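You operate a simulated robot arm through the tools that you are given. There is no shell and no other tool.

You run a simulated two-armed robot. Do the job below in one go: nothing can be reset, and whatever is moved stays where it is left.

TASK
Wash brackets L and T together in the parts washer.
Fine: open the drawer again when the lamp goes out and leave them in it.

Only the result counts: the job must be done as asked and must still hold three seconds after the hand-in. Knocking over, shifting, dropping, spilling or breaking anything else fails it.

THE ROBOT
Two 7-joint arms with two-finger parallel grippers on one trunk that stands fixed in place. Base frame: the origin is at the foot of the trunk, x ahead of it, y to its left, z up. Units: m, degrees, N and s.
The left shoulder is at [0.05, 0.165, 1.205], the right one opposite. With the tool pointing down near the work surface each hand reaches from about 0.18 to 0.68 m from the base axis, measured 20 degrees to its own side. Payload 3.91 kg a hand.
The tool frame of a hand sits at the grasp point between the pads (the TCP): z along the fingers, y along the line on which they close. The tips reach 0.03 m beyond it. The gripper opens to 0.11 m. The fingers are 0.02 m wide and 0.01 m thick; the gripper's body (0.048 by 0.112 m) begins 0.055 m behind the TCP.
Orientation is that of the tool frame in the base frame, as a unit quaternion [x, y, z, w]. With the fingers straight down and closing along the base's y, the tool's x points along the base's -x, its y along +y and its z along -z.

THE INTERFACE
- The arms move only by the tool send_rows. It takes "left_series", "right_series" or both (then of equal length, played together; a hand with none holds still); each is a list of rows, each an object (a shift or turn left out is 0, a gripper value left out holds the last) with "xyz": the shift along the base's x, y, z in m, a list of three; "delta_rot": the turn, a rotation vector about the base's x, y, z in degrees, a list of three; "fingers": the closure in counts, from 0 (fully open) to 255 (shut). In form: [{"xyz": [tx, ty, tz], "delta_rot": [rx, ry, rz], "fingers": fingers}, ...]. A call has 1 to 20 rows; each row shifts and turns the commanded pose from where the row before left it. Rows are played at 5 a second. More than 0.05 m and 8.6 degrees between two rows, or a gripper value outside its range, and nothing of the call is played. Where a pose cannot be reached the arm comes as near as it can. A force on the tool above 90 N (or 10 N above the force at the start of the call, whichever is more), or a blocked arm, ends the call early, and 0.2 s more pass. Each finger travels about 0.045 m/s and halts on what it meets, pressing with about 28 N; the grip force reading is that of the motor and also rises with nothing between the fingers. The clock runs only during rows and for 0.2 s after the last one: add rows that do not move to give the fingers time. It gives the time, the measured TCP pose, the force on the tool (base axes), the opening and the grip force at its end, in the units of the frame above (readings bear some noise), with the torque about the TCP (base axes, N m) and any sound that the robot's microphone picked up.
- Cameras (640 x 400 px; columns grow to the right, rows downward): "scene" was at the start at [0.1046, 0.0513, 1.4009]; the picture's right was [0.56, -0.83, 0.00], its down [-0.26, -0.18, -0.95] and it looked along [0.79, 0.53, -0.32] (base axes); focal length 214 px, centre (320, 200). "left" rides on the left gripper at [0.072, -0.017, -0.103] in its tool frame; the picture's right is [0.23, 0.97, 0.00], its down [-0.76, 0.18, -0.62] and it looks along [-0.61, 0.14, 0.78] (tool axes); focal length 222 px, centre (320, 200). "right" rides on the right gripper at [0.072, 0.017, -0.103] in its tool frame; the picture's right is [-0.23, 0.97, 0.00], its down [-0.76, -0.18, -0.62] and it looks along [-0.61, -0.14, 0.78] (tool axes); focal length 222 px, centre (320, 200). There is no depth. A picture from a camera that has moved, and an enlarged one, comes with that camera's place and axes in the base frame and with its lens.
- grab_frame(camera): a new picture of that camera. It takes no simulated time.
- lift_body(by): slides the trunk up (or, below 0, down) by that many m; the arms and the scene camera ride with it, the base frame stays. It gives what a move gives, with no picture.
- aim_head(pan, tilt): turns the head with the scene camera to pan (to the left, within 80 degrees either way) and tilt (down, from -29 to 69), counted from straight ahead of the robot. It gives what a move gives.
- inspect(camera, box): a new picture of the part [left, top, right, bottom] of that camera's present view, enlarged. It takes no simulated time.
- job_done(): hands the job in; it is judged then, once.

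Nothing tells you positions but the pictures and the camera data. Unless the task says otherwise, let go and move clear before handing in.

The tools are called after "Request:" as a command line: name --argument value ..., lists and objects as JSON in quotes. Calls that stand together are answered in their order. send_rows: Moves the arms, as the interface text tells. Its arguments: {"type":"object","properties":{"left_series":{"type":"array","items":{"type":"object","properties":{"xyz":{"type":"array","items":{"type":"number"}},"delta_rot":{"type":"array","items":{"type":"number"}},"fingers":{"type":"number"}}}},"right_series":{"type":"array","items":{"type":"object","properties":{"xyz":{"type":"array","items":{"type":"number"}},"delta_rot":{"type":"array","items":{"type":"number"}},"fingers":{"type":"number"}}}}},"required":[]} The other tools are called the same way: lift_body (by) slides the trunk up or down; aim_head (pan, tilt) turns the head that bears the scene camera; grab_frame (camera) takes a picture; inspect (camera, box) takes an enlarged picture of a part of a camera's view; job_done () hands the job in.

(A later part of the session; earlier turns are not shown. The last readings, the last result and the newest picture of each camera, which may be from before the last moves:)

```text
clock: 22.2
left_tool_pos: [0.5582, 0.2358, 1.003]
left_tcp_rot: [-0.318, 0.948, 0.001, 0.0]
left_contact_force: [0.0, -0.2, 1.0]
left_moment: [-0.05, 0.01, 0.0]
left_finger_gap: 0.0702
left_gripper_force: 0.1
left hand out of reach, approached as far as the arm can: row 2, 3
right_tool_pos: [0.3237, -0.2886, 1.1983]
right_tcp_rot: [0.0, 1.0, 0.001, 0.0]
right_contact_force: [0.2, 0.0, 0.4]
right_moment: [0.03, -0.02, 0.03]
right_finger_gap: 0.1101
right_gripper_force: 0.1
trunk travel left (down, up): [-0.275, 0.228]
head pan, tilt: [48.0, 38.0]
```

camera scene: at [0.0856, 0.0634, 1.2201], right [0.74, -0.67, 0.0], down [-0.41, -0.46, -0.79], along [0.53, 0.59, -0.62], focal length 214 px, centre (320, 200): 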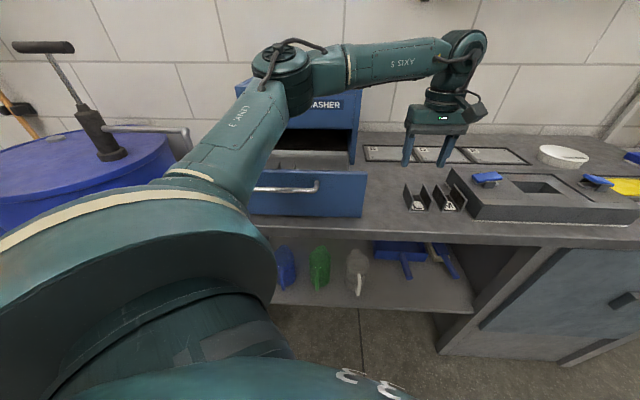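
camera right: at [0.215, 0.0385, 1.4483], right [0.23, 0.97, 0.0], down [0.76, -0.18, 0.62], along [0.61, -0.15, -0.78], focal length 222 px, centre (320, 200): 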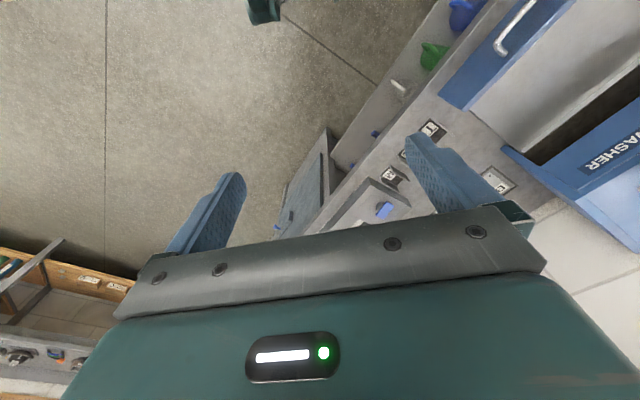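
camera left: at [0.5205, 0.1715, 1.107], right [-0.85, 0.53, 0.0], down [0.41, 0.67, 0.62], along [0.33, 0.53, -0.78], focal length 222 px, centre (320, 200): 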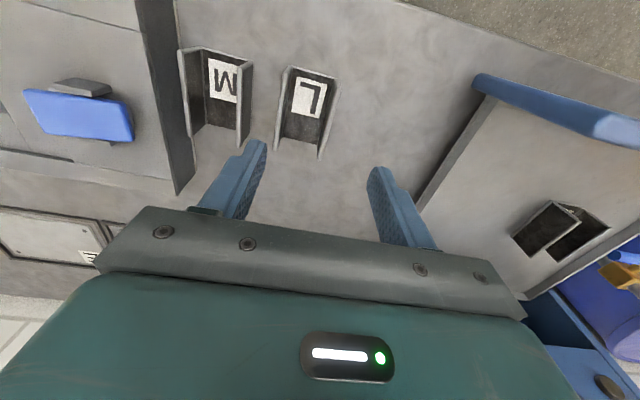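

Turning the wrist did not help, so it isn't the yaw. I'll undo the turn, come down 5 cm (still above L's walls) and test whether the reach grows at that height.

Request:
send_rows --left_series '[{"delta_rot": [0, 0, 8]}, {"xyz": [-0.004, 0.003, -0.025]}, {"xyz": [0, 0, -0.025]}, {}, {"xyz": [0.006, -0.0046, 0]}, {"xyz": [0.006, -0.0046, 0]}, {}]'

Request:
grab_frame --camera "scene"

```text
clock: 23.8
left_tool_pos: [0.5599, 0.2315, 0.9545]
left_tcp_rot: [-0.382, 0.924, -0.001, 0.002]
left_contact_force: [0.1, -1.1, -0.1]
left_moment: [0.03, 0.0, -0.03]
left_finger_gap: 0.0701
left_gripper_force: 0.0
left hand out of reach, approached as far as the arm can: row 6
right_tool_pos: [0.3246, -0.2888, 1.1982]
right_tcp_rot: [0.0, 1.0, 0.002, -0.001]
right_contact_force: [0.5, -0.6, -0.3]
right_moment: [0.02, 0.02, 0.01]
right_finger_gap: 0.1098
right_gripper_force: 0.1
trunk travel left (down, up): [-0.275, 0.228]
head pan, tilt: [48.0, 38.0]
```

```text
taken
camera scene: at [0.085, 0.0633, 1.2202], right [0.74, -0.67, 0.0], down [-0.41, -0.46, -0.79], along [0.53, 0.59, -0.62], focal length 214 px, centre (320, 200)
```

scene: 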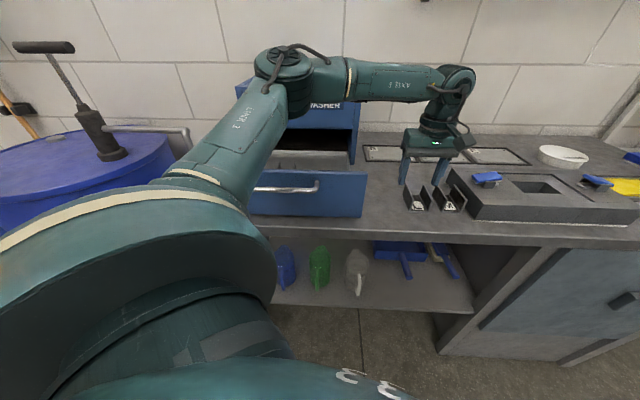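

The reach limit for a vertical tool is about 0.514 m from the shoulder, just short of L's centre. Tilting the hand 10° within the plane of L's walls gains about 2.5 cm, so I'll tilt and line up over L.

Request:
send_rows --left_series '[{"delta_rot": [3.54, -3.54, 0]}, {"delta_rot": [3.54, -3.54, 0]}, {}, {"xyz": [0.0028, -0.006, 0]}, {"xyz": [0.0027, -0.006, 0]}, {}]'

Request:
grab_frame --camera "left"

Request:
inspect --camera "scene" --box '[380, 110, 500, 220]'

```text
clock: 25.2
left_tool_pos: [0.5633, 0.227, 0.9544]
left_tcp_rot: [-0.382, 0.92, 0.033, 0.08]
left_contact_force: [0.3, 0.3, 1.5]
left_moment: [0.01, -0.02, -0.04]
left_finger_gap: 0.07
left_gripper_force: 0.2
left hand out of reach, approached as far as the arm can: row 5
right_tool_pos: [0.3239, -0.2884, 1.1968]
right_tcp_rot: [0.0, 1.0, 0.001, 0.0]
right_contact_force: [0.3, 0.6, -0.7]
right_moment: [-0.02, 0.01, -0.02]
right_finger_gap: 0.1101
right_gripper_force: 0.1
trunk travel left (down, up): [-0.275, 0.228]
head pan, tilt: [48.0, 38.0]
```

```text
taken
camera left: at [0.5113, 0.1504, 1.0443], right [-0.85, 0.53, -0.04], down [0.33, 0.58, 0.75], along [0.42, 0.62, -0.66], focal length 222 px, centre (320, 200)
```

left: 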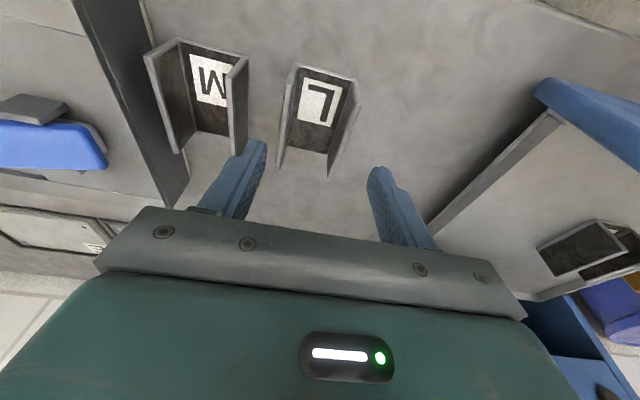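

```text
3.64 times, centred on (440, 165) of scene
camera zoom: at [0.085, 0.0633, 1.2202], right [0.74, -0.67, 0.0], down [-0.41, -0.46, -0.79], along [0.53, 0.59, -0.62], focal length 780 px, centre (-116, 327)
```

zoom: 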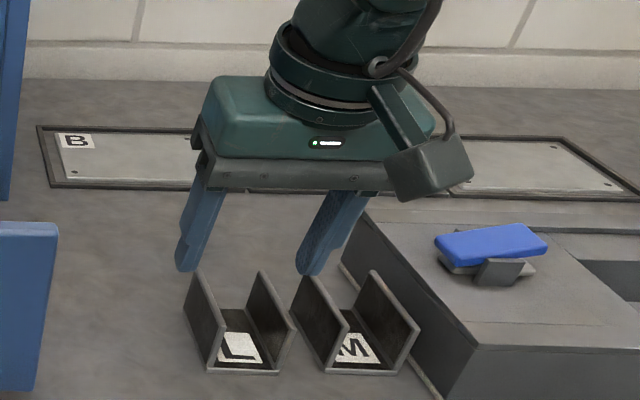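

Even tilted the wrist is held by a fixed elbow position, so straddling L isn't reachable where it stands. Instead I'll grip only L's left wall (one finger inside the channel), drag L left into reach, and regrip it there; first I back off, straighten the hand and set the fingers to 0.044 m.

Request:
send_rows --left_series '[{"xyz": [-0.005, 0.006, 0.025], "fingers": 153}, {"xyz": [-0.0055, 0.006, 0.025], "delta_rot": [-3.54, 3.54, 0]}, {"delta_rot": [-3.54, 3.54, 0]}, {}]'

Request:
lift_body --by -0.05

Request:
grab_frame --camera "left"

Request:
inspect --camera "left" --box '[200, 40, 440, 190]'

```text
clock: 26.2
left_tool_pos: [0.5527, 0.2389, 1.0043]
left_tcp_rot: [-0.382, 0.924, 0.0, 0.0]
left_contact_force: [-0.3, 0.5, 0.1]
left_moment: [-0.01, 0.02, 0.02]
left_finger_gap: 0.0441
left_gripper_force: 0.1
right_tool_pos: [0.3246, -0.2878, 1.198]
right_tcp_rot: [0.0, 1.0, 0.0, 0.0]
right_contact_force: [-0.7, 0.6, -0.2]
right_moment: [0.02, 0.01, -0.02]
right_finger_gap: 0.11
right_gripper_force: 0.2
trunk travel left (down, up): [-0.275, 0.228]
head pan, tilt: [48.0, 38.0]
```

```text
clock: 27.1
left_tool_pos: [0.5532, 0.2397, 0.9548]
left_tcp_rot: [-0.383, 0.924, 0.0, 0.0]
left_contact_force: [0.2, 0.2, -0.4]
left_moment: [-0.01, 0.0, -0.02]
left_finger_gap: 0.0441
left_gripper_force: 0.0
right_tool_pos: [0.3252, -0.289, 1.1488]
right_tcp_rot: [0.0, 1.0, 0.0, 0.001]
right_contact_force: [0.8, -1.0, 0.5]
right_moment: [-0.01, 0.01, 0.03]
right_finger_gap: 0.1103
right_gripper_force: 0.1
trunk travel left (down, up): [-0.225, 0.278]
head pan, tilt: [48.0, 38.0]
```

```text
taken
camera left: at [0.5132, 0.1758, 1.0581], right [-0.85, 0.53, 0.0], down [0.41, 0.66, 0.62], along [0.33, 0.53, -0.78], focal length 222 px, centre (320, 200)
```

left: 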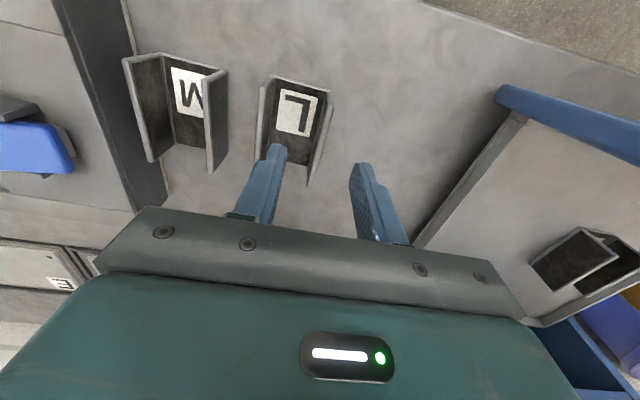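

```text
2.67 times, centred on (320, 115) of left
camera zoom: at [0.5132, 0.1758, 1.0581], right [-0.85, 0.53, 0.0], down [0.41, 0.66, 0.62], along [0.33, 0.53, -0.78], focal length 592 px, centre (320, 427)
```

zoom: 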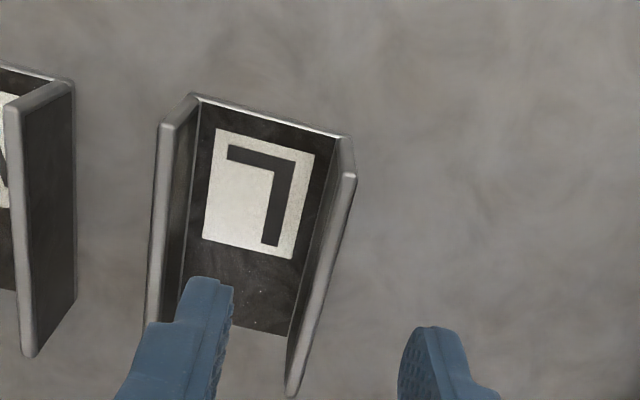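

The left wall of L sits right between the fingers, with one finger over the channel. I'll lower and close on that wall.

Request:
send_rows --left_series '[{"xyz": [0, 0, -0.025]}, {"xyz": [0, 0, -0.02]}, {"xyz": [0, 0, -0.01]}, {}]'

Request:
grab_frame --camera "left"

Request:
inspect --camera "scene" --box '[370, 70, 530, 190]'

```text
clock: 28.1
left_tool_pos: [0.5511, 0.2394, 0.8979]
left_tcp_rot: [-0.383, 0.924, 0.0, 0.0]
left_contact_force: [-0.2, 0.6, 0.2]
left_moment: [0.03, 0.0, -0.01]
left_finger_gap: 0.0438
left_gripper_force: 0.1
right_tool_pos: [0.325, -0.288, 1.1468]
right_tcp_rot: [0.0, 1.0, 0.002, 0.0]
right_contact_force: [0.1, -0.3, -0.1]
right_moment: [0.03, 0.0, -0.05]
right_finger_gap: 0.1103
right_gripper_force: 0.0
trunk travel left (down, up): [-0.225, 0.278]
head pan, tilt: [48.0, 38.0]
```

```text
taken
camera left: at [0.5123, 0.1752, 1.0026], right [-0.85, 0.53, 0.0], down [0.41, 0.66, 0.62], along [0.33, 0.53, -0.78], focal length 222 px, centre (320, 200)
```

left: 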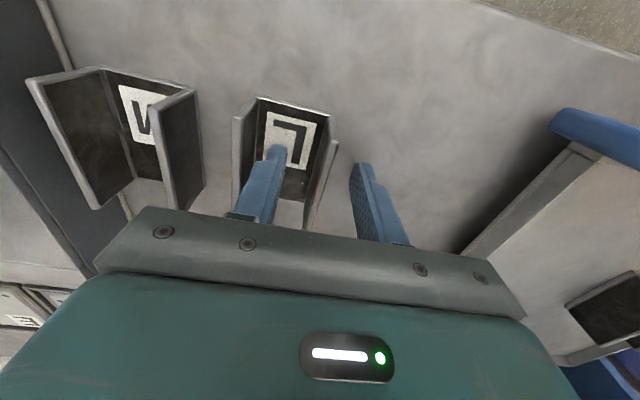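

```text
3.33 times, centred on (450, 130) of scene
camera zoom: at [0.085, 0.0633, 1.1702], right [0.74, -0.67, 0.0], down [-0.41, -0.46, -0.79], along [0.53, 0.59, -0.62], focal length 715 px, centre (-113, 433)
```

zoom: 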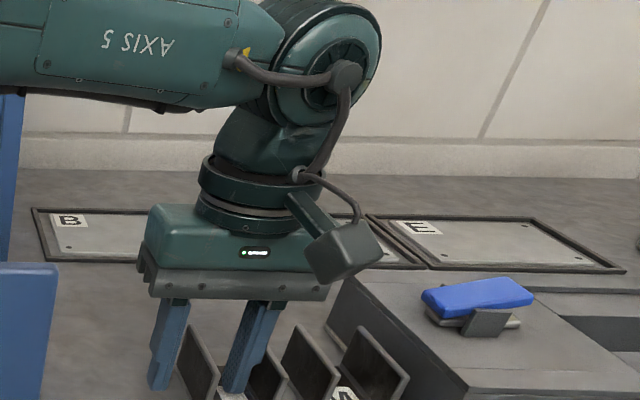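

The hand is down with one finger in L's channel and the other outside the left wall. Closing now.

Request:
send_rows --left_series '[{"fingers": 255}, {}, {}, {}, {}]'

Request:
grab_frame --camera "left"

```text
clock: 29.3
left_tool_pos: [0.5505, 0.239, 0.8991]
left_tcp_rot: [-0.382, 0.924, 0.0, 0.0]
left_contact_force: [-0.2, -0.7, 0.4]
left_moment: [-0.04, 0.08, -0.01]
left_finger_gap: 0.0044
left_gripper_force: 27.7
right_tool_pos: [0.324, -0.2884, 1.1475]
right_tcp_rot: [0.001, 1.0, 0.001, 0.0]
right_contact_force: [0.2, 0.1, -0.3]
right_moment: [0.03, -0.03, 0.0]
right_finger_gap: 0.11
right_gripper_force: 0.0
trunk travel left (down, up): [-0.225, 0.278]
head pan, tilt: [48.0, 38.0]
```

```text
taken
camera left: at [0.5124, 0.1751, 1.003], right [-0.85, 0.53, 0.0], down [0.41, 0.66, 0.62], along [0.33, 0.53, -0.78], focal length 222 px, centre (320, 200)
```

left: 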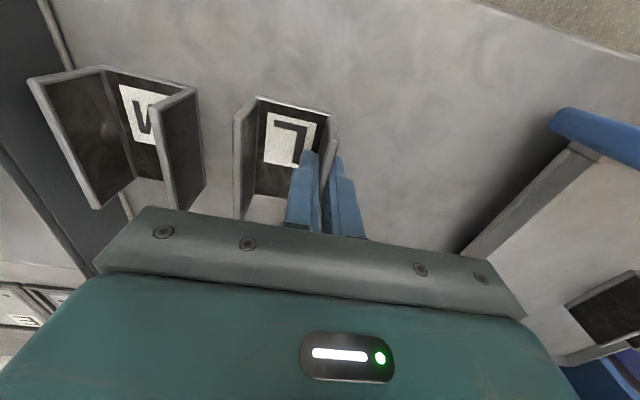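

L's left wall is gripped (gap 4.4 mm). I'll drag L about 5.5 cm to the left into the empty space where T stood.

Request:
send_rows --left_series '[{"xyz": [-0.008, 0.008, 0.001]}, {"xyz": [-0.0103, 0.0103, 0]}, {"xyz": [-0.0103, 0.0103, 0]}, {"xyz": [-0.0103, 0.0103, 0]}, {}]'

Request:
grab_frame --camera "left"

```text
clock: 30.5
left_tool_pos: [0.5139, 0.2777, 0.899]
left_tcp_rot: [-0.383, 0.924, 0.0, 0.0]
left_contact_force: [-0.3, -0.2, 0.2]
left_moment: [0.03, 0.05, 0.0]
left_finger_gap: 0.0043
left_gripper_force: 27.7
right_tool_pos: [0.3239, -0.2888, 1.1481]
right_tcp_rot: [0.0, 1.0, 0.001, 0.0]
right_contact_force: [-0.5, -0.3, -0.2]
right_moment: [-0.03, -0.01, 0.0]
right_finger_gap: 0.11
right_gripper_force: 0.0
trunk travel left (down, up): [-0.225, 0.278]
head pan, tilt: [48.0, 38.0]
```

```text
taken
camera left: at [0.4747, 0.2145, 1.0043], right [-0.85, 0.53, 0.0], down [0.41, 0.66, 0.62], along [0.33, 0.53, -0.78], focal length 222 px, centre (320, 200)
```

left: 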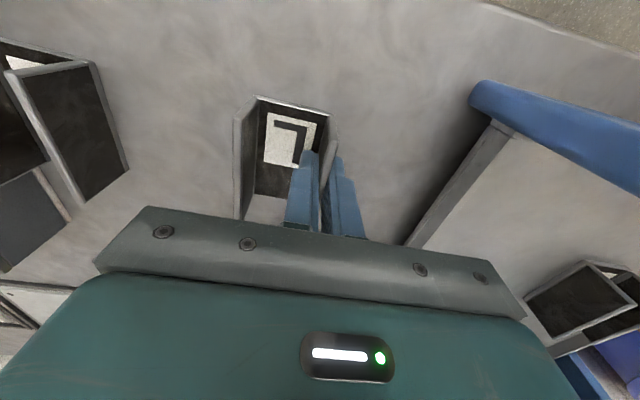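

L now stands in the open space with its centre near (0.533, 0.265). I'll release the wall, rise, shift over the centre and open to 0.07 m.

Request:
send_rows --left_series '[{"fingers": 153}, {}, {}, {"xyz": [0, 0, 0.02]}, {"xyz": [0, 0, 0.035]}, {"xyz": [0.0187, -0.0131, 0], "fingers": 93}, {}, {}]'

Request:
grab_frame --camera "left"

Request:
inspect --camera "left" --box '[200, 60, 440, 210]'

```text
clock: 32.3
left_tool_pos: [0.5337, 0.2652, 0.956]
left_tcp_rot: [-0.383, 0.924, 0.0, 0.0]
left_contact_force: [-0.8, 0.1, 0.6]
left_moment: [0.0, 0.01, 0.02]
left_finger_gap: 0.07
left_gripper_force: 0.2
right_tool_pos: [0.324, -0.288, 1.1473]
right_tcp_rot: [0.0, 1.0, 0.002, 0.0]
right_contact_force: [-0.6, -0.4, 0.4]
right_moment: [0.0, -0.03, 0.0]
right_finger_gap: 0.1097
right_gripper_force: 0.1
trunk travel left (down, up): [-0.225, 0.278]
head pan, tilt: [48.0, 38.0]
```

```text
taken
camera left: at [0.4941, 0.2017, 1.0598], right [-0.85, 0.53, 0.0], down [0.41, 0.66, 0.62], along [0.33, 0.53, -0.78], focal length 222 px, centre (320, 200)
```

left: 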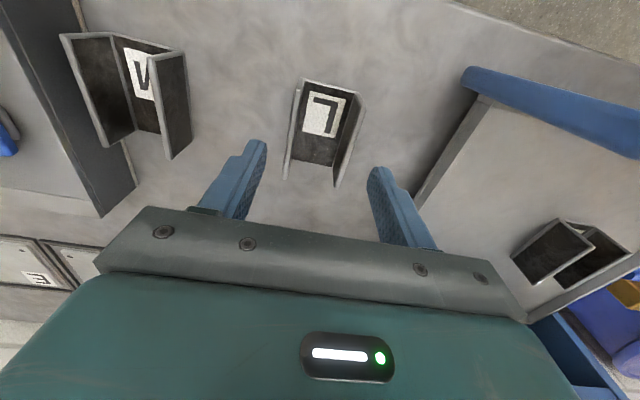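

```text
2.67 times, centred on (320, 135) of left
camera zoom: at [0.4941, 0.2017, 1.0598], right [-0.85, 0.53, 0.0], down [0.41, 0.66, 0.62], along [0.33, 0.53, -0.78], focal length 592 px, centre (320, 373)
```

zoom: 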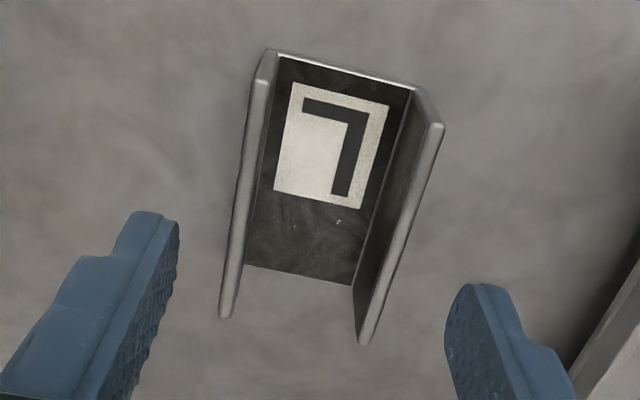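

L is centred between the fingers. I'll lower, grip it across both walls, and lift.

Request:
send_rows --left_series '[{"xyz": [0, 0, -0.025]}, {"xyz": [0, 0, -0.023]}, {"xyz": [0, 0, -0.01]}, {}, {"fingers": 255}, {}, {}, {}]'

Request:
grab_frame --camera "left"

```text
clock: 34.1
left_tool_pos: [0.5336, 0.264, 0.8972]
left_tcp_rot: [-0.383, 0.924, 0.0, 0.001]
left_contact_force: [-0.6, 1.2, -0.1]
left_moment: [0.1, -0.01, 0.03]
left_finger_gap: 0.0496
left_gripper_force: 28.2
right_tool_pos: [0.3245, -0.2885, 1.1471]
right_tcp_rot: [0.0, 1.0, 0.001, 0.001]
right_contact_force: [0.6, 0.0, -0.1]
right_moment: [0.0, 0.04, 0.05]
right_finger_gap: 0.1099
right_gripper_force: 0.1
trunk travel left (down, up): [-0.225, 0.278]
head pan, tilt: [48.0, 38.0]
```

```text
taken
camera left: at [0.4946, 0.201, 1.0008], right [-0.85, 0.53, 0.0], down [0.41, 0.66, 0.62], along [0.33, 0.53, -0.78], focal length 222 px, centre (320, 200)
```

left: 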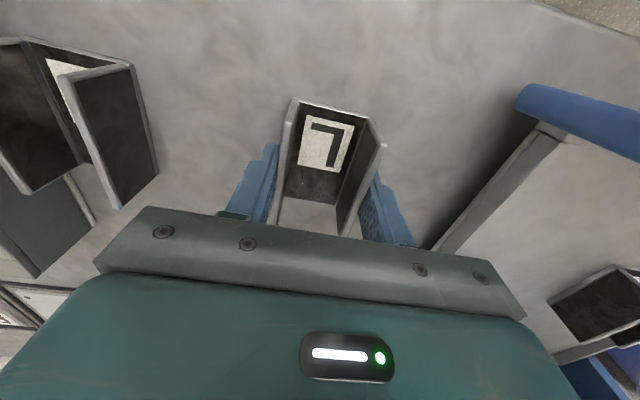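

L is gripped firmly near its base. I'll lift it and carry it over the tray to the right of T.

Request:
send_rows --left_series '[{"xyz": [0, 0, 0.025]}, {"xyz": [0, 0, 0.05]}, {"xyz": [0, 0, 0.05]}, {"xyz": [-0.0147, 0.0326, 0]}, {"xyz": [-0.0147, 0.0326, 0]}, {"xyz": [-0.0147, 0.0326, 0]}, {"xyz": [-0.0147, 0.0326, 0]}, {"xyz": [-0.0147, 0.0326, 0]}, {"xyz": [-0.0147, 0.0326, 0]}, {}]'

Request:
grab_frame --camera "left"

Request:
grab_frame --camera "scene"

```text
clock: 36.3
left_tool_pos: [0.444, 0.4617, 1.0199]
left_tcp_rot: [-0.383, 0.924, 0.0, 0.0]
left_contact_force: [1.0, 0.3, -4.0]
left_moment: [0.03, 0.02, 0.0]
left_finger_gap: 0.0498
left_gripper_force: 27.8
right_tool_pos: [0.325, -0.2888, 1.1482]
right_tcp_rot: [0.0, 1.0, 0.001, 0.001]
right_contact_force: [0.0, 0.3, 0.1]
right_moment: [-0.01, 0.02, 0.03]
right_finger_gap: 0.1099
right_gripper_force: 0.1
trunk travel left (down, up): [-0.225, 0.278]
head pan, tilt: [48.0, 38.0]
```

```text
taken
camera left: at [0.4048, 0.3983, 1.1255], right [-0.85, 0.53, 0.0], down [0.41, 0.66, 0.62], along [0.33, 0.53, -0.78], focal length 222 px, centre (320, 200)
```

left: 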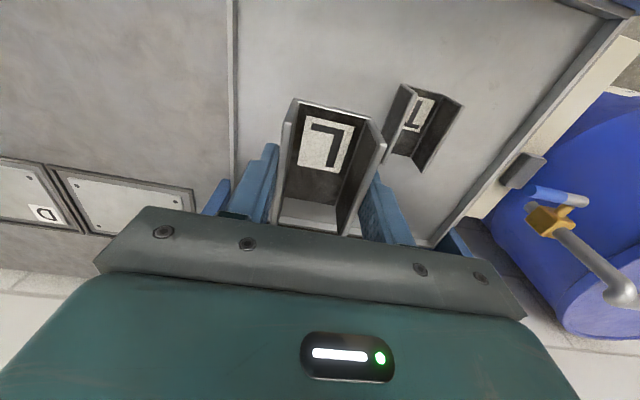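

```text
taken
camera scene: at [0.0852, 0.0635, 1.1701], right [0.74, -0.67, 0.0], down [-0.41, -0.46, -0.79], along [0.53, 0.59, -0.62], focal length 214 px, centre (320, 200)
```

scene: 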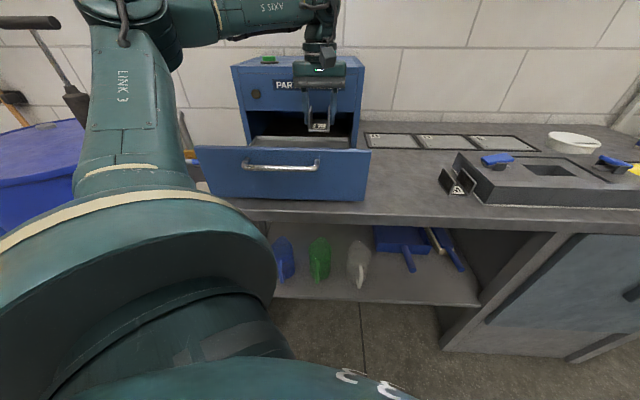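

L is above the tray, T stands to its left with plenty of room. Lowering close to the floor, then in small steps.

Request:
send_rows --left_series '[{"xyz": [0, 0, -0.045]}, {"xyz": [0, 0, -0.035]}, {"xyz": [0, 0, -0.015]}, {}]'

Request:
grab_frame --camera "left"

Request:
inspect --camera "scene" --box '[220, 50, 400, 162]'

```text
clock: 37.3
left_tool_pos: [0.4428, 0.462, 0.9269]
left_tcp_rot: [-0.383, 0.924, 0.0, 0.001]
left_contact_force: [0.6, -0.3, -3.5]
left_moment: [0.01, 0.01, 0.0]
left_finger_gap: 0.0499
left_gripper_force: 27.4
right_tool_pos: [0.3252, -0.288, 1.148]
right_tcp_rot: [0.0, 1.0, 0.0, 0.0]
right_contact_force: [0.3, -0.4, 0.5]
right_moment: [0.0, 0.02, 0.0]
right_finger_gap: 0.1098
right_gripper_force: 0.0
trunk travel left (down, up): [-0.225, 0.278]
head pan, tilt: [48.0, 38.0]
```

```text
taken
camera left: at [0.4044, 0.3972, 1.0307], right [-0.85, 0.53, 0.0], down [0.41, 0.66, 0.62], along [0.33, 0.53, -0.78], focal length 222 px, centre (320, 200)
```

left: 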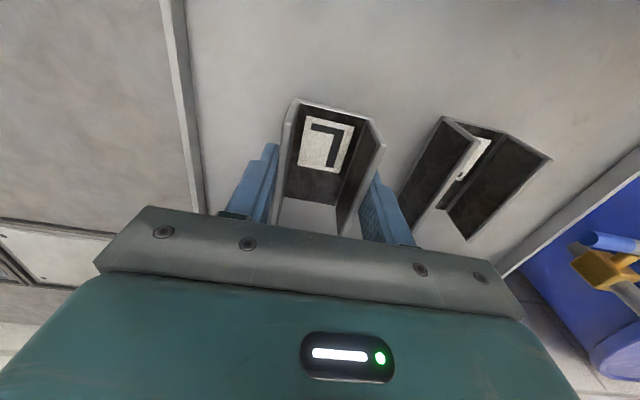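

```text
3.56 times, centred on (310, 106) of scene
camera zoom: at [0.0852, 0.0635, 1.1702], right [0.74, -0.67, 0.0], down [-0.41, -0.46, -0.79], along [0.53, 0.59, -0.62], focal length 763 px, centre (356, 534)
```

zoom: 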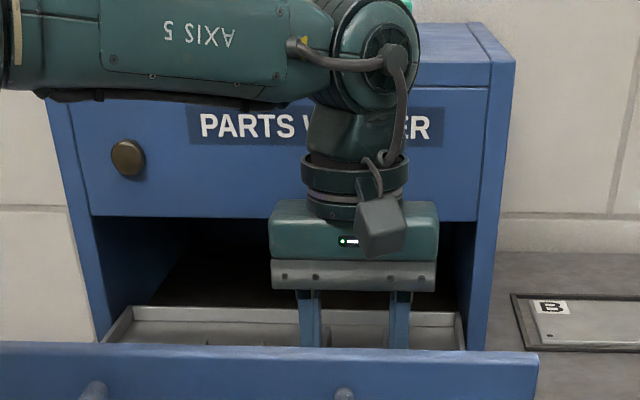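

Request:
send_rows --left_series '[{"xyz": [0, 0, -0.004]}, {"xyz": [0, 0, -0.003]}, {}]'

```text
clock: 38.1
left_tool_pos: [0.4428, 0.4612, 0.9187]
left_tcp_rot: [-0.382, 0.924, 0.0, 0.0]
left_contact_force: [0.4, -0.4, -3.5]
left_moment: [-0.02, -0.05, 0.03]
left_finger_gap: 0.0498
left_gripper_force: 27.8
right_tool_pos: [0.3243, -0.2884, 1.1472]
right_tcp_rot: [0.0, 1.0, 0.0, 0.0]
right_contact_force: [-0.3, 0.4, -0.1]
right_moment: [-0.02, -0.02, -0.02]
right_finger_gap: 0.1102
right_gripper_force: 0.0
trunk travel left (down, up): [-0.225, 0.278]
head pan, tilt: [48.0, 38.0]
```

Request:
send_rows --left_series '[{"xyz": [0, 0, -0.0025]}, {}]'

```text
clock: 38.7
left_tool_pos: [0.4437, 0.4606, 0.917]
left_tcp_rot: [-0.382, 0.924, 0.0, 0.0]
left_contact_force: [0.5, 0.3, -2.6]
left_moment: [-0.01, 0.02, -0.02]
left_finger_gap: 0.0498
left_gripper_force: 27.5
right_tool_pos: [0.3242, -0.2876, 1.1478]
right_tcp_rot: [0.0, 1.0, 0.001, 0.0]
right_contact_force: [-0.6, 0.1, -0.4]
right_moment: [-0.01, 0.01, -0.01]
right_finger_gap: 0.1101
right_gripper_force: 0.1
trunk travel left (down, up): [-0.225, 0.278]
head pan, tilt: [48.0, 38.0]
```

Request:
send_rows --left_series '[{"xyz": [0, 0, -0.002]}, {}]'

```text
clock: 39.3
left_tool_pos: [0.4433, 0.4605, 0.9172]
left_tcp_rot: [-0.383, 0.924, -0.001, 0.002]
left_contact_force: [-1.2, 2.5, 12.2]
left_moment: [-0.15, 0.66, -0.12]
left_finger_gap: 0.0496
left_gripper_force: 27.6
right_tool_pos: [0.3238, -0.289, 1.1483]
right_tcp_rot: [0.0, 1.0, 0.0, 0.001]
right_contact_force: [-0.5, 0.0, -0.3]
right_moment: [0.0, -0.01, 0.04]
right_finger_gap: 0.11
right_gripper_force: 0.1
trunk travel left (down, up): [-0.225, 0.278]
head pan, tilt: [48.0, 38.0]
```

L has landed on the tray floor (upward force). I'll open the fingers and rise straight up.

Request:
send_rows --left_series '[{"fingers": 80}, {}, {}, {}, {"xyz": [0, 0, 0.01]}, {"xyz": [0, 0, 0.03]}, {"xyz": [0, 0, 0.05]}, {"xyz": [0, 0, 0.05]}, {}]'

Request:
grab_frame --camera "left"

Request:
grab_frame --camera "scene"

```text
clock: 41.3
left_tool_pos: [0.4443, 0.4635, 1.0556]
left_tcp_rot: [-0.382, 0.924, 0.001, 0.0]
left_contact_force: [0.6, -0.2, -0.2]
left_moment: [0.01, 0.0, 0.0]
left_finger_gap: 0.0759
left_gripper_force: 0.0
right_tool_pos: [0.3243, -0.2879, 1.1477]
right_tcp_rot: [0.001, 1.0, 0.001, -0.001]
right_contact_force: [-0.7, -0.4, -0.6]
right_moment: [-0.02, -0.01, 0.0]
right_finger_gap: 0.11
right_gripper_force: 0.1
trunk travel left (down, up): [-0.225, 0.278]
head pan, tilt: [48.0, 38.0]
```

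```text
taken
camera left: at [0.4056, 0.3993, 1.1596], right [-0.85, 0.53, 0.0], down [0.41, 0.66, 0.62], along [0.33, 0.53, -0.78], focal length 222 px, centre (320, 200)
```

left: 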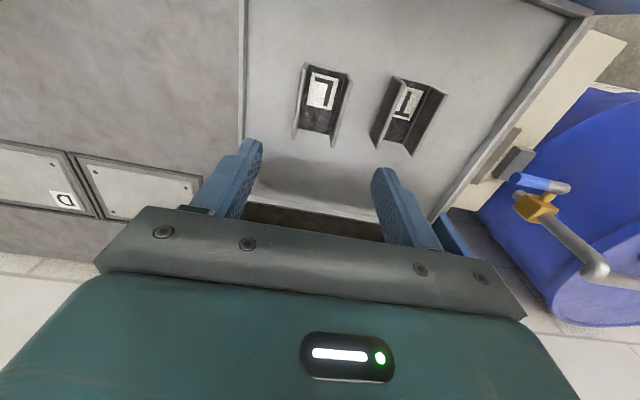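

```text
taken
camera scene: at [0.085, 0.0633, 1.1702], right [0.74, -0.67, 0.0], down [-0.41, -0.46, -0.79], along [0.53, 0.59, -0.62], focal length 214 px, centre (320, 200)
```

scene: 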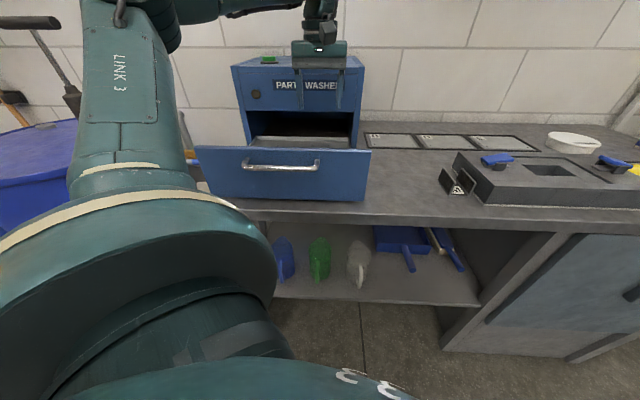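

T and L both stand upright in the drawer. Next I'll close the drawer: I move the hand back over the panel to hover in front of the handle with fingers shut, and look at the handle.

Request:
send_rows --left_series '[{"xyz": [0, 0, 0.03], "fingers": 255}, {"xyz": [-0.0353, -0.0194, 0.005]}, {"xyz": [-0.0353, -0.0194, 0.005]}, {"xyz": [-0.0353, -0.0194, 0]}, {"xyz": [-0.0353, -0.0194, 0]}, {"xyz": [-0.0353, -0.0194, 0]}, {"xyz": [-0.0353, -0.0194, 0]}, {}, {}]'

Request:
grab_frame --camera "left"

Request:
grab_frame --camera "scene"

```text
clock: 43.3
left_tool_pos: [0.2313, 0.3435, 1.0969]
left_tcp_rot: [-0.383, 0.924, 0.0, 0.0]
left_contact_force: [0.9, -0.5, -0.6]
left_moment: [0.0, -0.03, -0.01]
left_finger_gap: 0.0
left_gripper_force: 27.6
right_tool_pos: [0.3243, -0.2878, 1.1481]
right_tcp_rot: [-0.001, 1.0, 0.001, 0.0]
right_contact_force: [0.2, 0.0, 0.1]
right_moment: [-0.02, -0.03, 0.0]
right_finger_gap: 0.11
right_gripper_force: 0.1
trunk travel left (down, up): [-0.225, 0.278]
head pan, tilt: [48.0, 38.0]
```

```text
taken
camera left: at [0.1928, 0.28, 1.1997], right [-0.85, 0.53, 0.0], down [0.41, 0.66, 0.62], along [0.33, 0.53, -0.78], focal length 222 px, centre (320, 200)
```

left: 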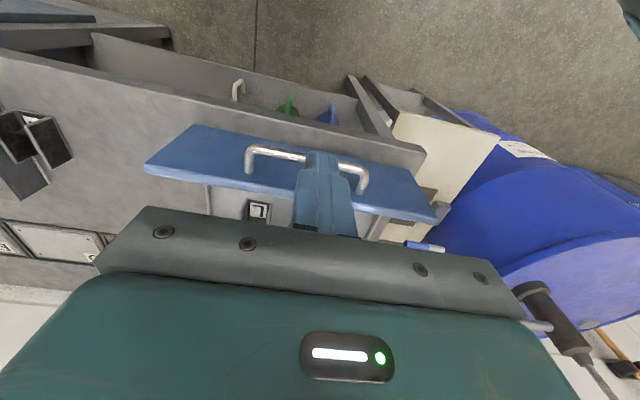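

```text
taken
camera scene: at [0.0851, 0.0633, 1.1702], right [0.74, -0.67, 0.0], down [-0.41, -0.46, -0.79], along [0.53, 0.59, -0.62], focal length 214 px, centre (320, 200)
```

scene: 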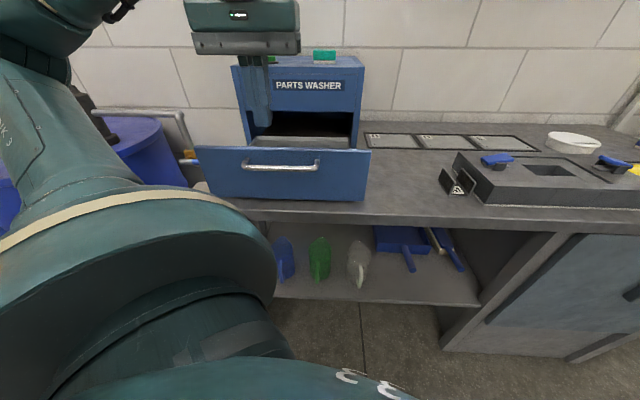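

Request:
inspect --camera "left" --box '[140, 100, 460, 260]'

Request:
inspect --camera "scene" --box '[180, 100, 400, 220]'

Request:
inspect --camera "scene" --box '[420, 130, 580, 230]'

```text
2.00 times, centred on (300, 180) of left
camera zoom: at [0.1928, 0.28, 1.1997], right [-0.85, 0.53, 0.0], down [0.41, 0.66, 0.62], along [0.33, 0.53, -0.78], focal length 444 px, centre (360, 240)
```

zoom: 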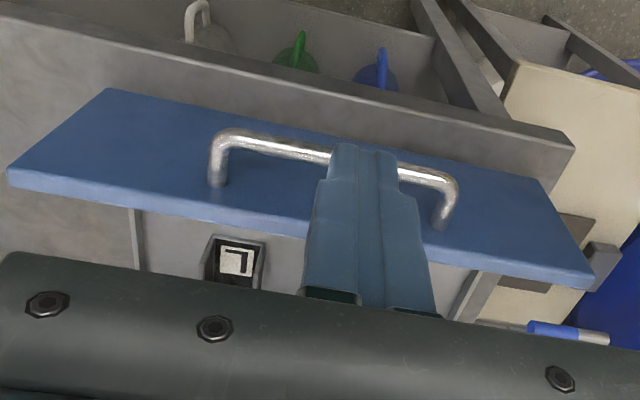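

```text
2.91 times, centred on (290, 160) of scene
camera zoom: at [0.0851, 0.0633, 1.1702], right [0.74, -0.67, 0.0], down [-0.41, -0.46, -0.79], along [0.53, 0.59, -0.62], focal length 624 px, centre (407, 316)
```

zoom: 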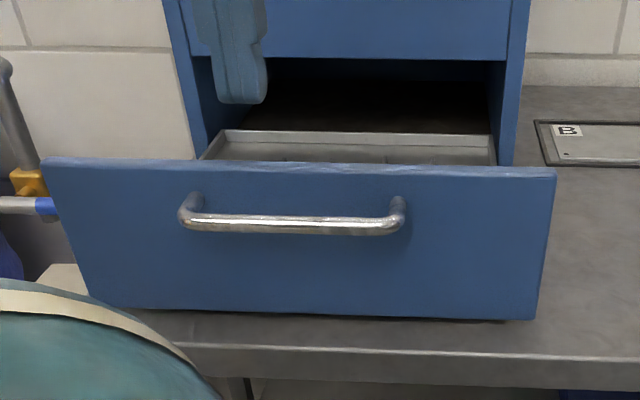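

```text
4.00 times, centred on (500, 180) of scene
camera zoom: at [0.0851, 0.0633, 1.1702], right [0.74, -0.67, 0.0], down [-0.41, -0.46, -0.79], along [0.53, 0.59, -0.62], focal length 858 px, centre (-400, 280)
```

zoom: 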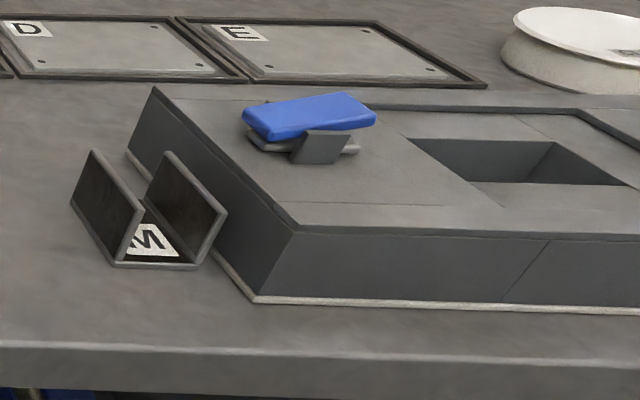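

The handle bar runs at z≈0.966, b≈0.461 in front of the panel, centred at my hand's line. I'll lower the closed fingers in front of it with a 15° tilt and start pushing gently.

Request:
send_rows --left_series '[{"xyz": [0, 0, -0.045]}, {"xyz": [0, 0, -0.045]}, {"xyz": [0, 0, -0.04]}, {"delta_rot": [5.3, -5.3, 0]}, {"delta_rot": [5.3, -5.3, 0]}, {}]'

Request:
grab_frame --camera "left"

Request:
inspect --camera "scene" --box '[180, 60, 400, 220]'

```text
clock: 44.7
left_tool_pos: [0.2369, 0.3475, 0.9686]
left_tcp_rot: [-0.378, 0.916, 0.05, 0.121]
left_contact_force: [0.9, 0.5, 0.2]
left_moment: [-0.01, 0.01, 0.01]
left_finger_gap: 0.0
left_gripper_force: 28.8
left hand out of reach, approached as far as the arm can: row 5
right_tool_pos: [0.3253, -0.2872, 1.1494]
right_tcp_rot: [0.0, 1.0, -0.001, 0.0]
right_contact_force: [-1.0, 0.3, -0.1]
right_moment: [0.01, 0.0, -0.01]
right_finger_gap: 0.1099
right_gripper_force: 0.0
trunk travel left (down, up): [-0.225, 0.278]
head pan, tilt: [48.0, 38.0]
```

```text
taken
camera left: at [0.181, 0.2652, 1.0506], right [-0.84, 0.53, -0.06], down [0.28, 0.53, 0.8], along [0.46, 0.66, -0.6], focal length 222 px, centre (320, 200)
```

left: 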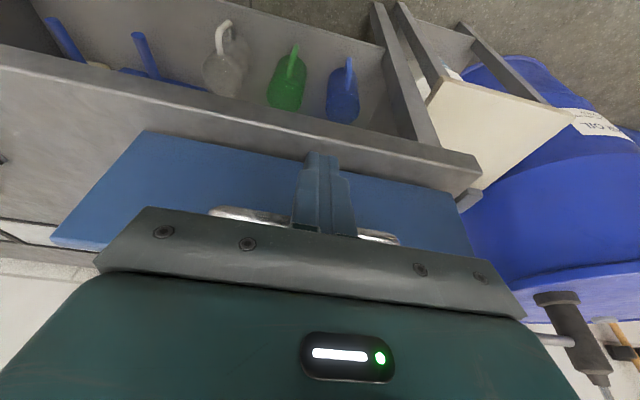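

```text
2.50 times, centred on (290, 140) of scene
camera zoom: at [0.0849, 0.0632, 1.1702], right [0.74, -0.67, 0.0], down [-0.41, -0.46, -0.79], along [0.53, 0.59, -0.62], focal length 536 px, centre (395, 350)
```

zoom: 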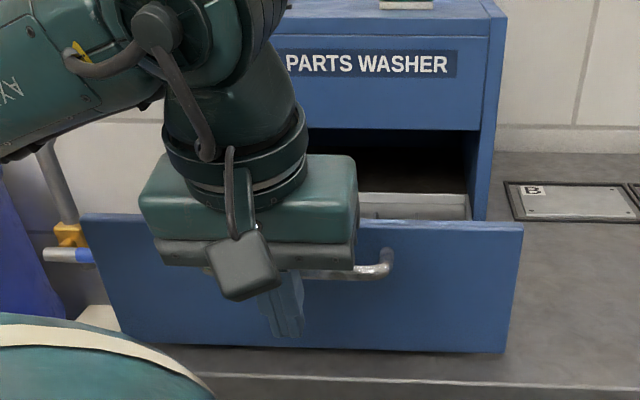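

The closed fingers are in front of the bar. I'll push slowly into the drawer direction.

Request:
send_rows --left_series '[{"xyz": [0.00707, 0.00707, 0]}, {"xyz": [0.00707, 0.00707, 0]}, {"xyz": [0.0053, 0.0053, 0]}, {"xyz": [0.0053, 0.0053, 0]}, {"xyz": [0.0053, 0.0053, 0]}, {"xyz": [0.0053, 0.0053, 0]}, {"xyz": [0.0053, 0.0053, 0]}, {"xyz": [0.0053, 0.0053, 0]}, {}]'

Request:
inspect --camera "scene" --box '[180, 60, 400, 220]'

```text
clock: 46.7
left_tool_pos: [0.281, 0.3918, 0.9696]
left_tcp_rot: [-0.379, 0.916, 0.05, 0.122]
left_contact_force: [0.5, 0.6, 0.8]
left_moment: [0.0, 0.0, 0.05]
left_finger_gap: 0.0
left_gripper_force: 27.6
right_tool_pos: [0.3234, -0.2884, 1.148]
right_tcp_rot: [0.0, 1.0, 0.001, 0.001]
right_contact_force: [0.3, 0.4, -0.7]
right_moment: [-0.03, -0.01, 0.01]
right_finger_gap: 0.1098
right_gripper_force: 0.0
trunk travel left (down, up): [-0.225, 0.278]
head pan, tilt: [48.0, 38.0]
```

```text
2.50 times, centred on (290, 140) of scene
camera zoom: at [0.0851, 0.0633, 1.1702], right [0.74, -0.67, 0.0], down [-0.41, -0.46, -0.79], along [0.53, 0.59, -0.62], focal length 536 px, centre (395, 350)
```

zoom: 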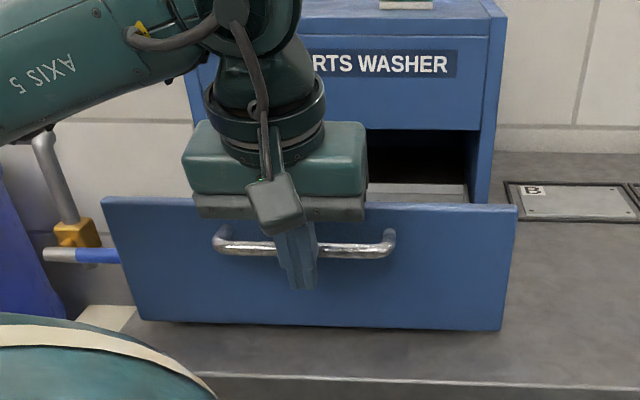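

The drawer slides in easily. I continue pushing steadily.

Request:
send_rows --left_series '[{"xyz": [0.006, 0.006, 0]}, {"xyz": [0.007, 0.007, 0]}, {"xyz": [0.007, 0.007, 0]}, {"xyz": [0.007, 0.007, 0]}, {"xyz": [0.007, 0.007, 0]}, {"xyz": [0.007, 0.007, 0]}, {"xyz": [0.007, 0.007, 0]}, {"xyz": [0.007, 0.007, 0]}, {"xyz": [0.007, 0.007, 0]}, {"xyz": [0.007, 0.007, 0]}, {"xyz": [0.007, 0.007, 0]}, {"xyz": [0.007, 0.007, 0]}, {"xyz": [0.007, 0.007, 0]}, {"xyz": [0.007, 0.007, 0]}, {"xyz": [0.007, 0.007, 0]}, {"xyz": [0.006, 0.006, 0]}, {"xyz": [0.005, 0.005, 0]}, {}]'

Request:
grab_frame --camera "scene"

```text
clock: 50.5
left_tool_pos: [0.397, 0.5076, 0.9687]
left_tcp_rot: [-0.379, 0.916, 0.05, 0.121]
left_contact_force: [-0.3, -0.5, 1.4]
left_moment: [0.01, 0.02, -0.02]
left_finger_gap: 0.0
left_gripper_force: 27.6
right_tool_pos: [0.3241, -0.2879, 1.1479]
right_tcp_rot: [0.001, 1.0, 0.002, 0.0]
right_contact_force: [0.2, -1.0, -1.0]
right_moment: [0.01, 0.02, -0.03]
right_finger_gap: 0.1098
right_gripper_force: 0.0
trunk travel left (down, up): [-0.225, 0.278]
head pan, tilt: [48.0, 38.0]
```

```text
taken
camera scene: at [0.085, 0.0633, 1.1702], right [0.74, -0.67, 0.0], down [-0.41, -0.46, -0.79], along [0.53, 0.59, -0.62], focal length 214 px, centre (320, 200)
```

scene: 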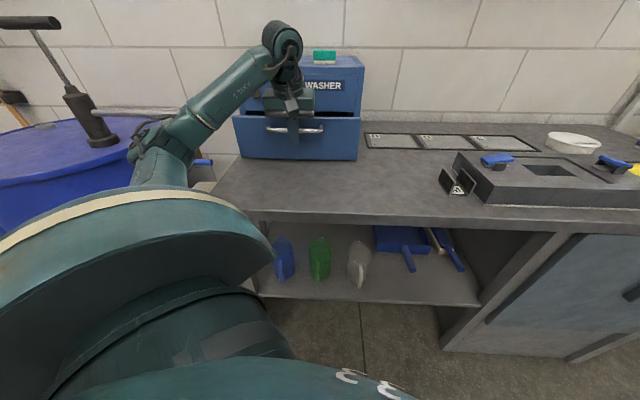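

The drawer is about 16–17 cm in. Continuing slowly to the end.

Request:
send_rows --left_series '[{"xyz": [0.005, 0.005, 0]}, {"xyz": [0.005, 0.005, 0]}, {"xyz": [0.005, 0.005, 0]}, {"xyz": [0.005, 0.005, 0]}, {"xyz": [0.005, 0.005, 0]}, {"xyz": [0.005, 0.005, 0]}, {"xyz": [0.005, 0.005, 0]}, {"xyz": [0.004, 0.004, 0]}, {}]'

Request:
inspect --camera "scene" --box '[200, 30, 400, 180]'

```text
clock: 52.5
left_tool_pos: [0.4346, 0.5466, 0.9689]
left_tcp_rot: [-0.38, 0.916, 0.05, 0.121]
left_contact_force: [-0.7, -0.4, -0.4]
left_moment: [0.01, 0.0, 0.04]
left_finger_gap: 0.0
left_gripper_force: 28.1
right_tool_pos: [0.3245, -0.2889, 1.1482]
right_tcp_rot: [0.0, 1.0, 0.002, -0.001]
right_contact_force: [-0.3, 0.0, -0.6]
right_moment: [0.0, -0.02, -0.02]
right_finger_gap: 0.1102
right_gripper_force: 0.1
trunk travel left (down, up): [-0.225, 0.278]
head pan, tilt: [48.0, 38.0]
```

```text
2.67 times, centred on (300, 105) of scene
camera zoom: at [0.085, 0.0633, 1.1702], right [0.74, -0.67, 0.0], down [-0.41, -0.46, -0.79], along [0.53, 0.59, -0.62], focal length 572 px, centre (373, 453)
```

zoom: 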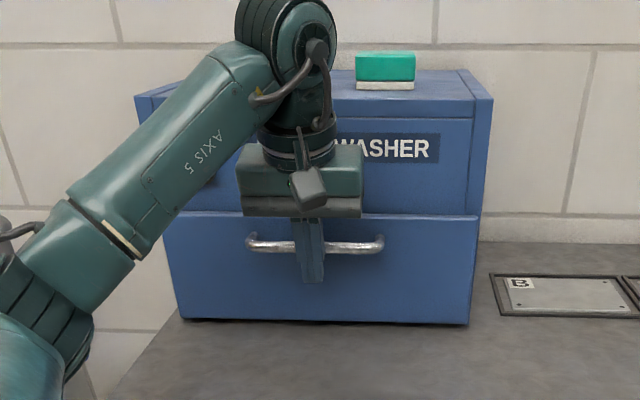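

Nearly closed. I go on in small steps, watching for the end stop.

Request:
send_rows --left_series '[{"xyz": [0.003, 0.003, 0]}, {"xyz": [0.003, 0.003, 0]}, {"xyz": [0.003, 0.003, 0]}, {}]'

Request:
inspect --camera "scene" --box '[200, 30, 400, 180]'

```text
clock: 53.5
left_tool_pos: [0.4399, 0.5521, 0.9688]
left_tcp_rot: [-0.377, 0.918, 0.05, 0.115]
left_contact_force: [-34.0, -29.0, -13.9]
left_moment: [-0.39, -0.12, 0.06]
left_finger_gap: 0.0
left_gripper_force: 27.6
right_tool_pos: [0.3218, -0.2904, 1.1481]
right_tcp_rot: [0.0, 1.0, 0.002, 0.002]
right_contact_force: [-0.4, -0.5, -0.7]
right_moment: [0.02, 0.0, 0.01]
right_finger_gap: 0.1102
right_gripper_force: 0.0
trunk travel left (down, up): [-0.225, 0.278]
head pan, tilt: [48.0, 38.0]
```

```text
2.67 times, centred on (300, 105) of scene
camera zoom: at [0.0825, 0.0615, 1.1704], right [0.74, -0.67, 0.0], down [-0.41, -0.46, -0.79], along [0.53, 0.59, -0.61], focal length 572 px, centre (373, 453)
```

zoom: 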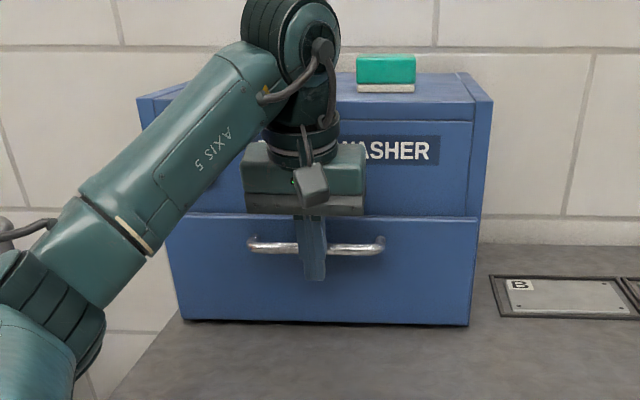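

The force rose to about 45 N: the drawer is against its stop. I'll back off and check that it stays shut.

Request:
send_rows --left_series '[{"xyz": [-0.006, -0.006, 0]}, {"xyz": [-0.015, -0.015, 0]}, {"xyz": [-0.03, -0.03, 0]}, {"xyz": [-0.02, -0.02, 0.03]}, {}]'

Request:
grab_frame --camera "scene"

Request:
grab_frame --camera "left"

```text
clock: 54.7
left_tool_pos: [0.374, 0.4834, 0.9963]
left_tcp_rot: [-0.379, 0.916, 0.049, 0.12]
left_contact_force: [0.4, -0.3, -0.8]
left_moment: [-0.03, 0.02, 0.02]
left_finger_gap: 0.0
left_gripper_force: 28.1
right_tool_pos: [0.3237, -0.2882, 1.1485]
right_tcp_rot: [0.001, 1.0, 0.001, 0.0]
right_contact_force: [-0.5, -0.1, -0.7]
right_moment: [0.03, 0.02, -0.02]
right_finger_gap: 0.11
right_gripper_force: 0.0
trunk travel left (down, up): [-0.225, 0.278]
head pan, tilt: [48.0, 38.0]
```

```text
taken
camera scene: at [0.0851, 0.0633, 1.1702], right [0.74, -0.67, 0.0], down [-0.41, -0.46, -0.79], along [0.53, 0.59, -0.62], focal length 214 px, centre (320, 200)
```

scene: 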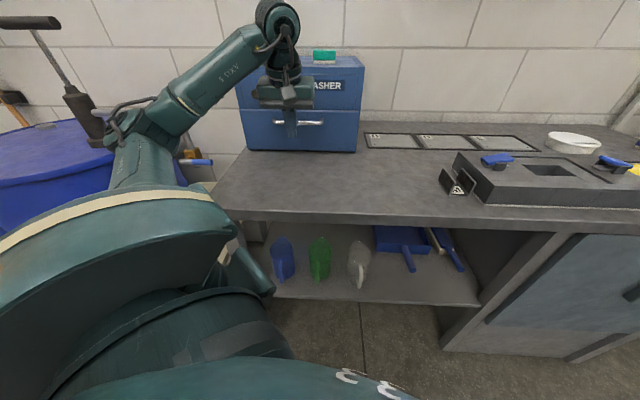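

```text
taken
camera left: at [0.318, 0.4019, 1.0794], right [-0.84, 0.53, -0.06], down [0.28, 0.53, 0.8], along [0.46, 0.66, -0.6], focal length 222 px, centre (320, 200)
```

left: 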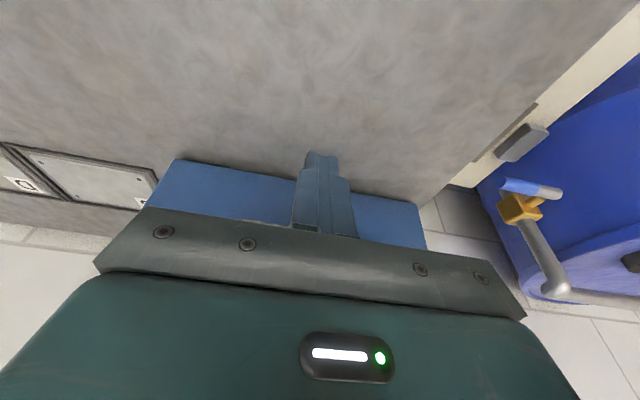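

The drawer stays shut. For the button on top of the washer I'll raise the trunk by 0.2 m and look at it from the hand.

Request:
lift_body --by 0.2

Request:
grab_frame --camera "left"

Request:
grab_frame --camera "scene"

```text
clock: 56.9
left_tool_pos: [0.3751, 0.4841, 1.1975]
left_tcp_rot: [-0.379, 0.916, 0.05, 0.121]
left_contact_force: [0.1, 0.9, 1.0]
left_moment: [0.02, 0.02, -0.01]
left_finger_gap: 0.0
left_gripper_force: 28.0
right_tool_pos: [0.3246, -0.2882, 1.3486]
right_tcp_rot: [0.001, 1.0, 0.002, -0.001]
right_contact_force: [0.5, -0.2, 0.2]
right_moment: [-0.01, 0.02, -0.04]
right_finger_gap: 0.1099
right_gripper_force: 0.0
trunk travel left (down, up): [-0.425, 0.078]
head pan, tilt: [48.0, 38.0]
```

```text
taken
camera left: at [0.3181, 0.4021, 1.2797], right [-0.84, 0.53, -0.06], down [0.28, 0.53, 0.8], along [0.46, 0.66, -0.6], focal length 222 px, centre (320, 200)
```

left: 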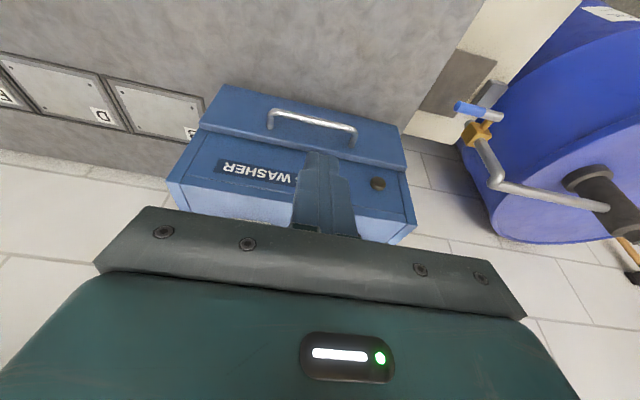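

```text
taken
camera scene: at [0.0851, 0.0633, 1.3701], right [0.74, -0.67, 0.0], down [-0.41, -0.46, -0.79], along [0.53, 0.59, -0.62], focal length 214 px, centre (320, 200)
```

scene: 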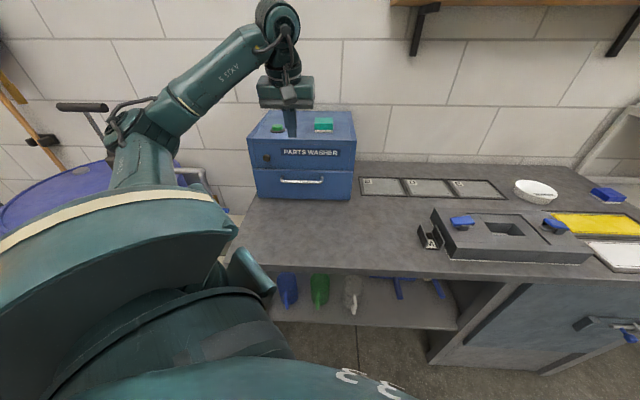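

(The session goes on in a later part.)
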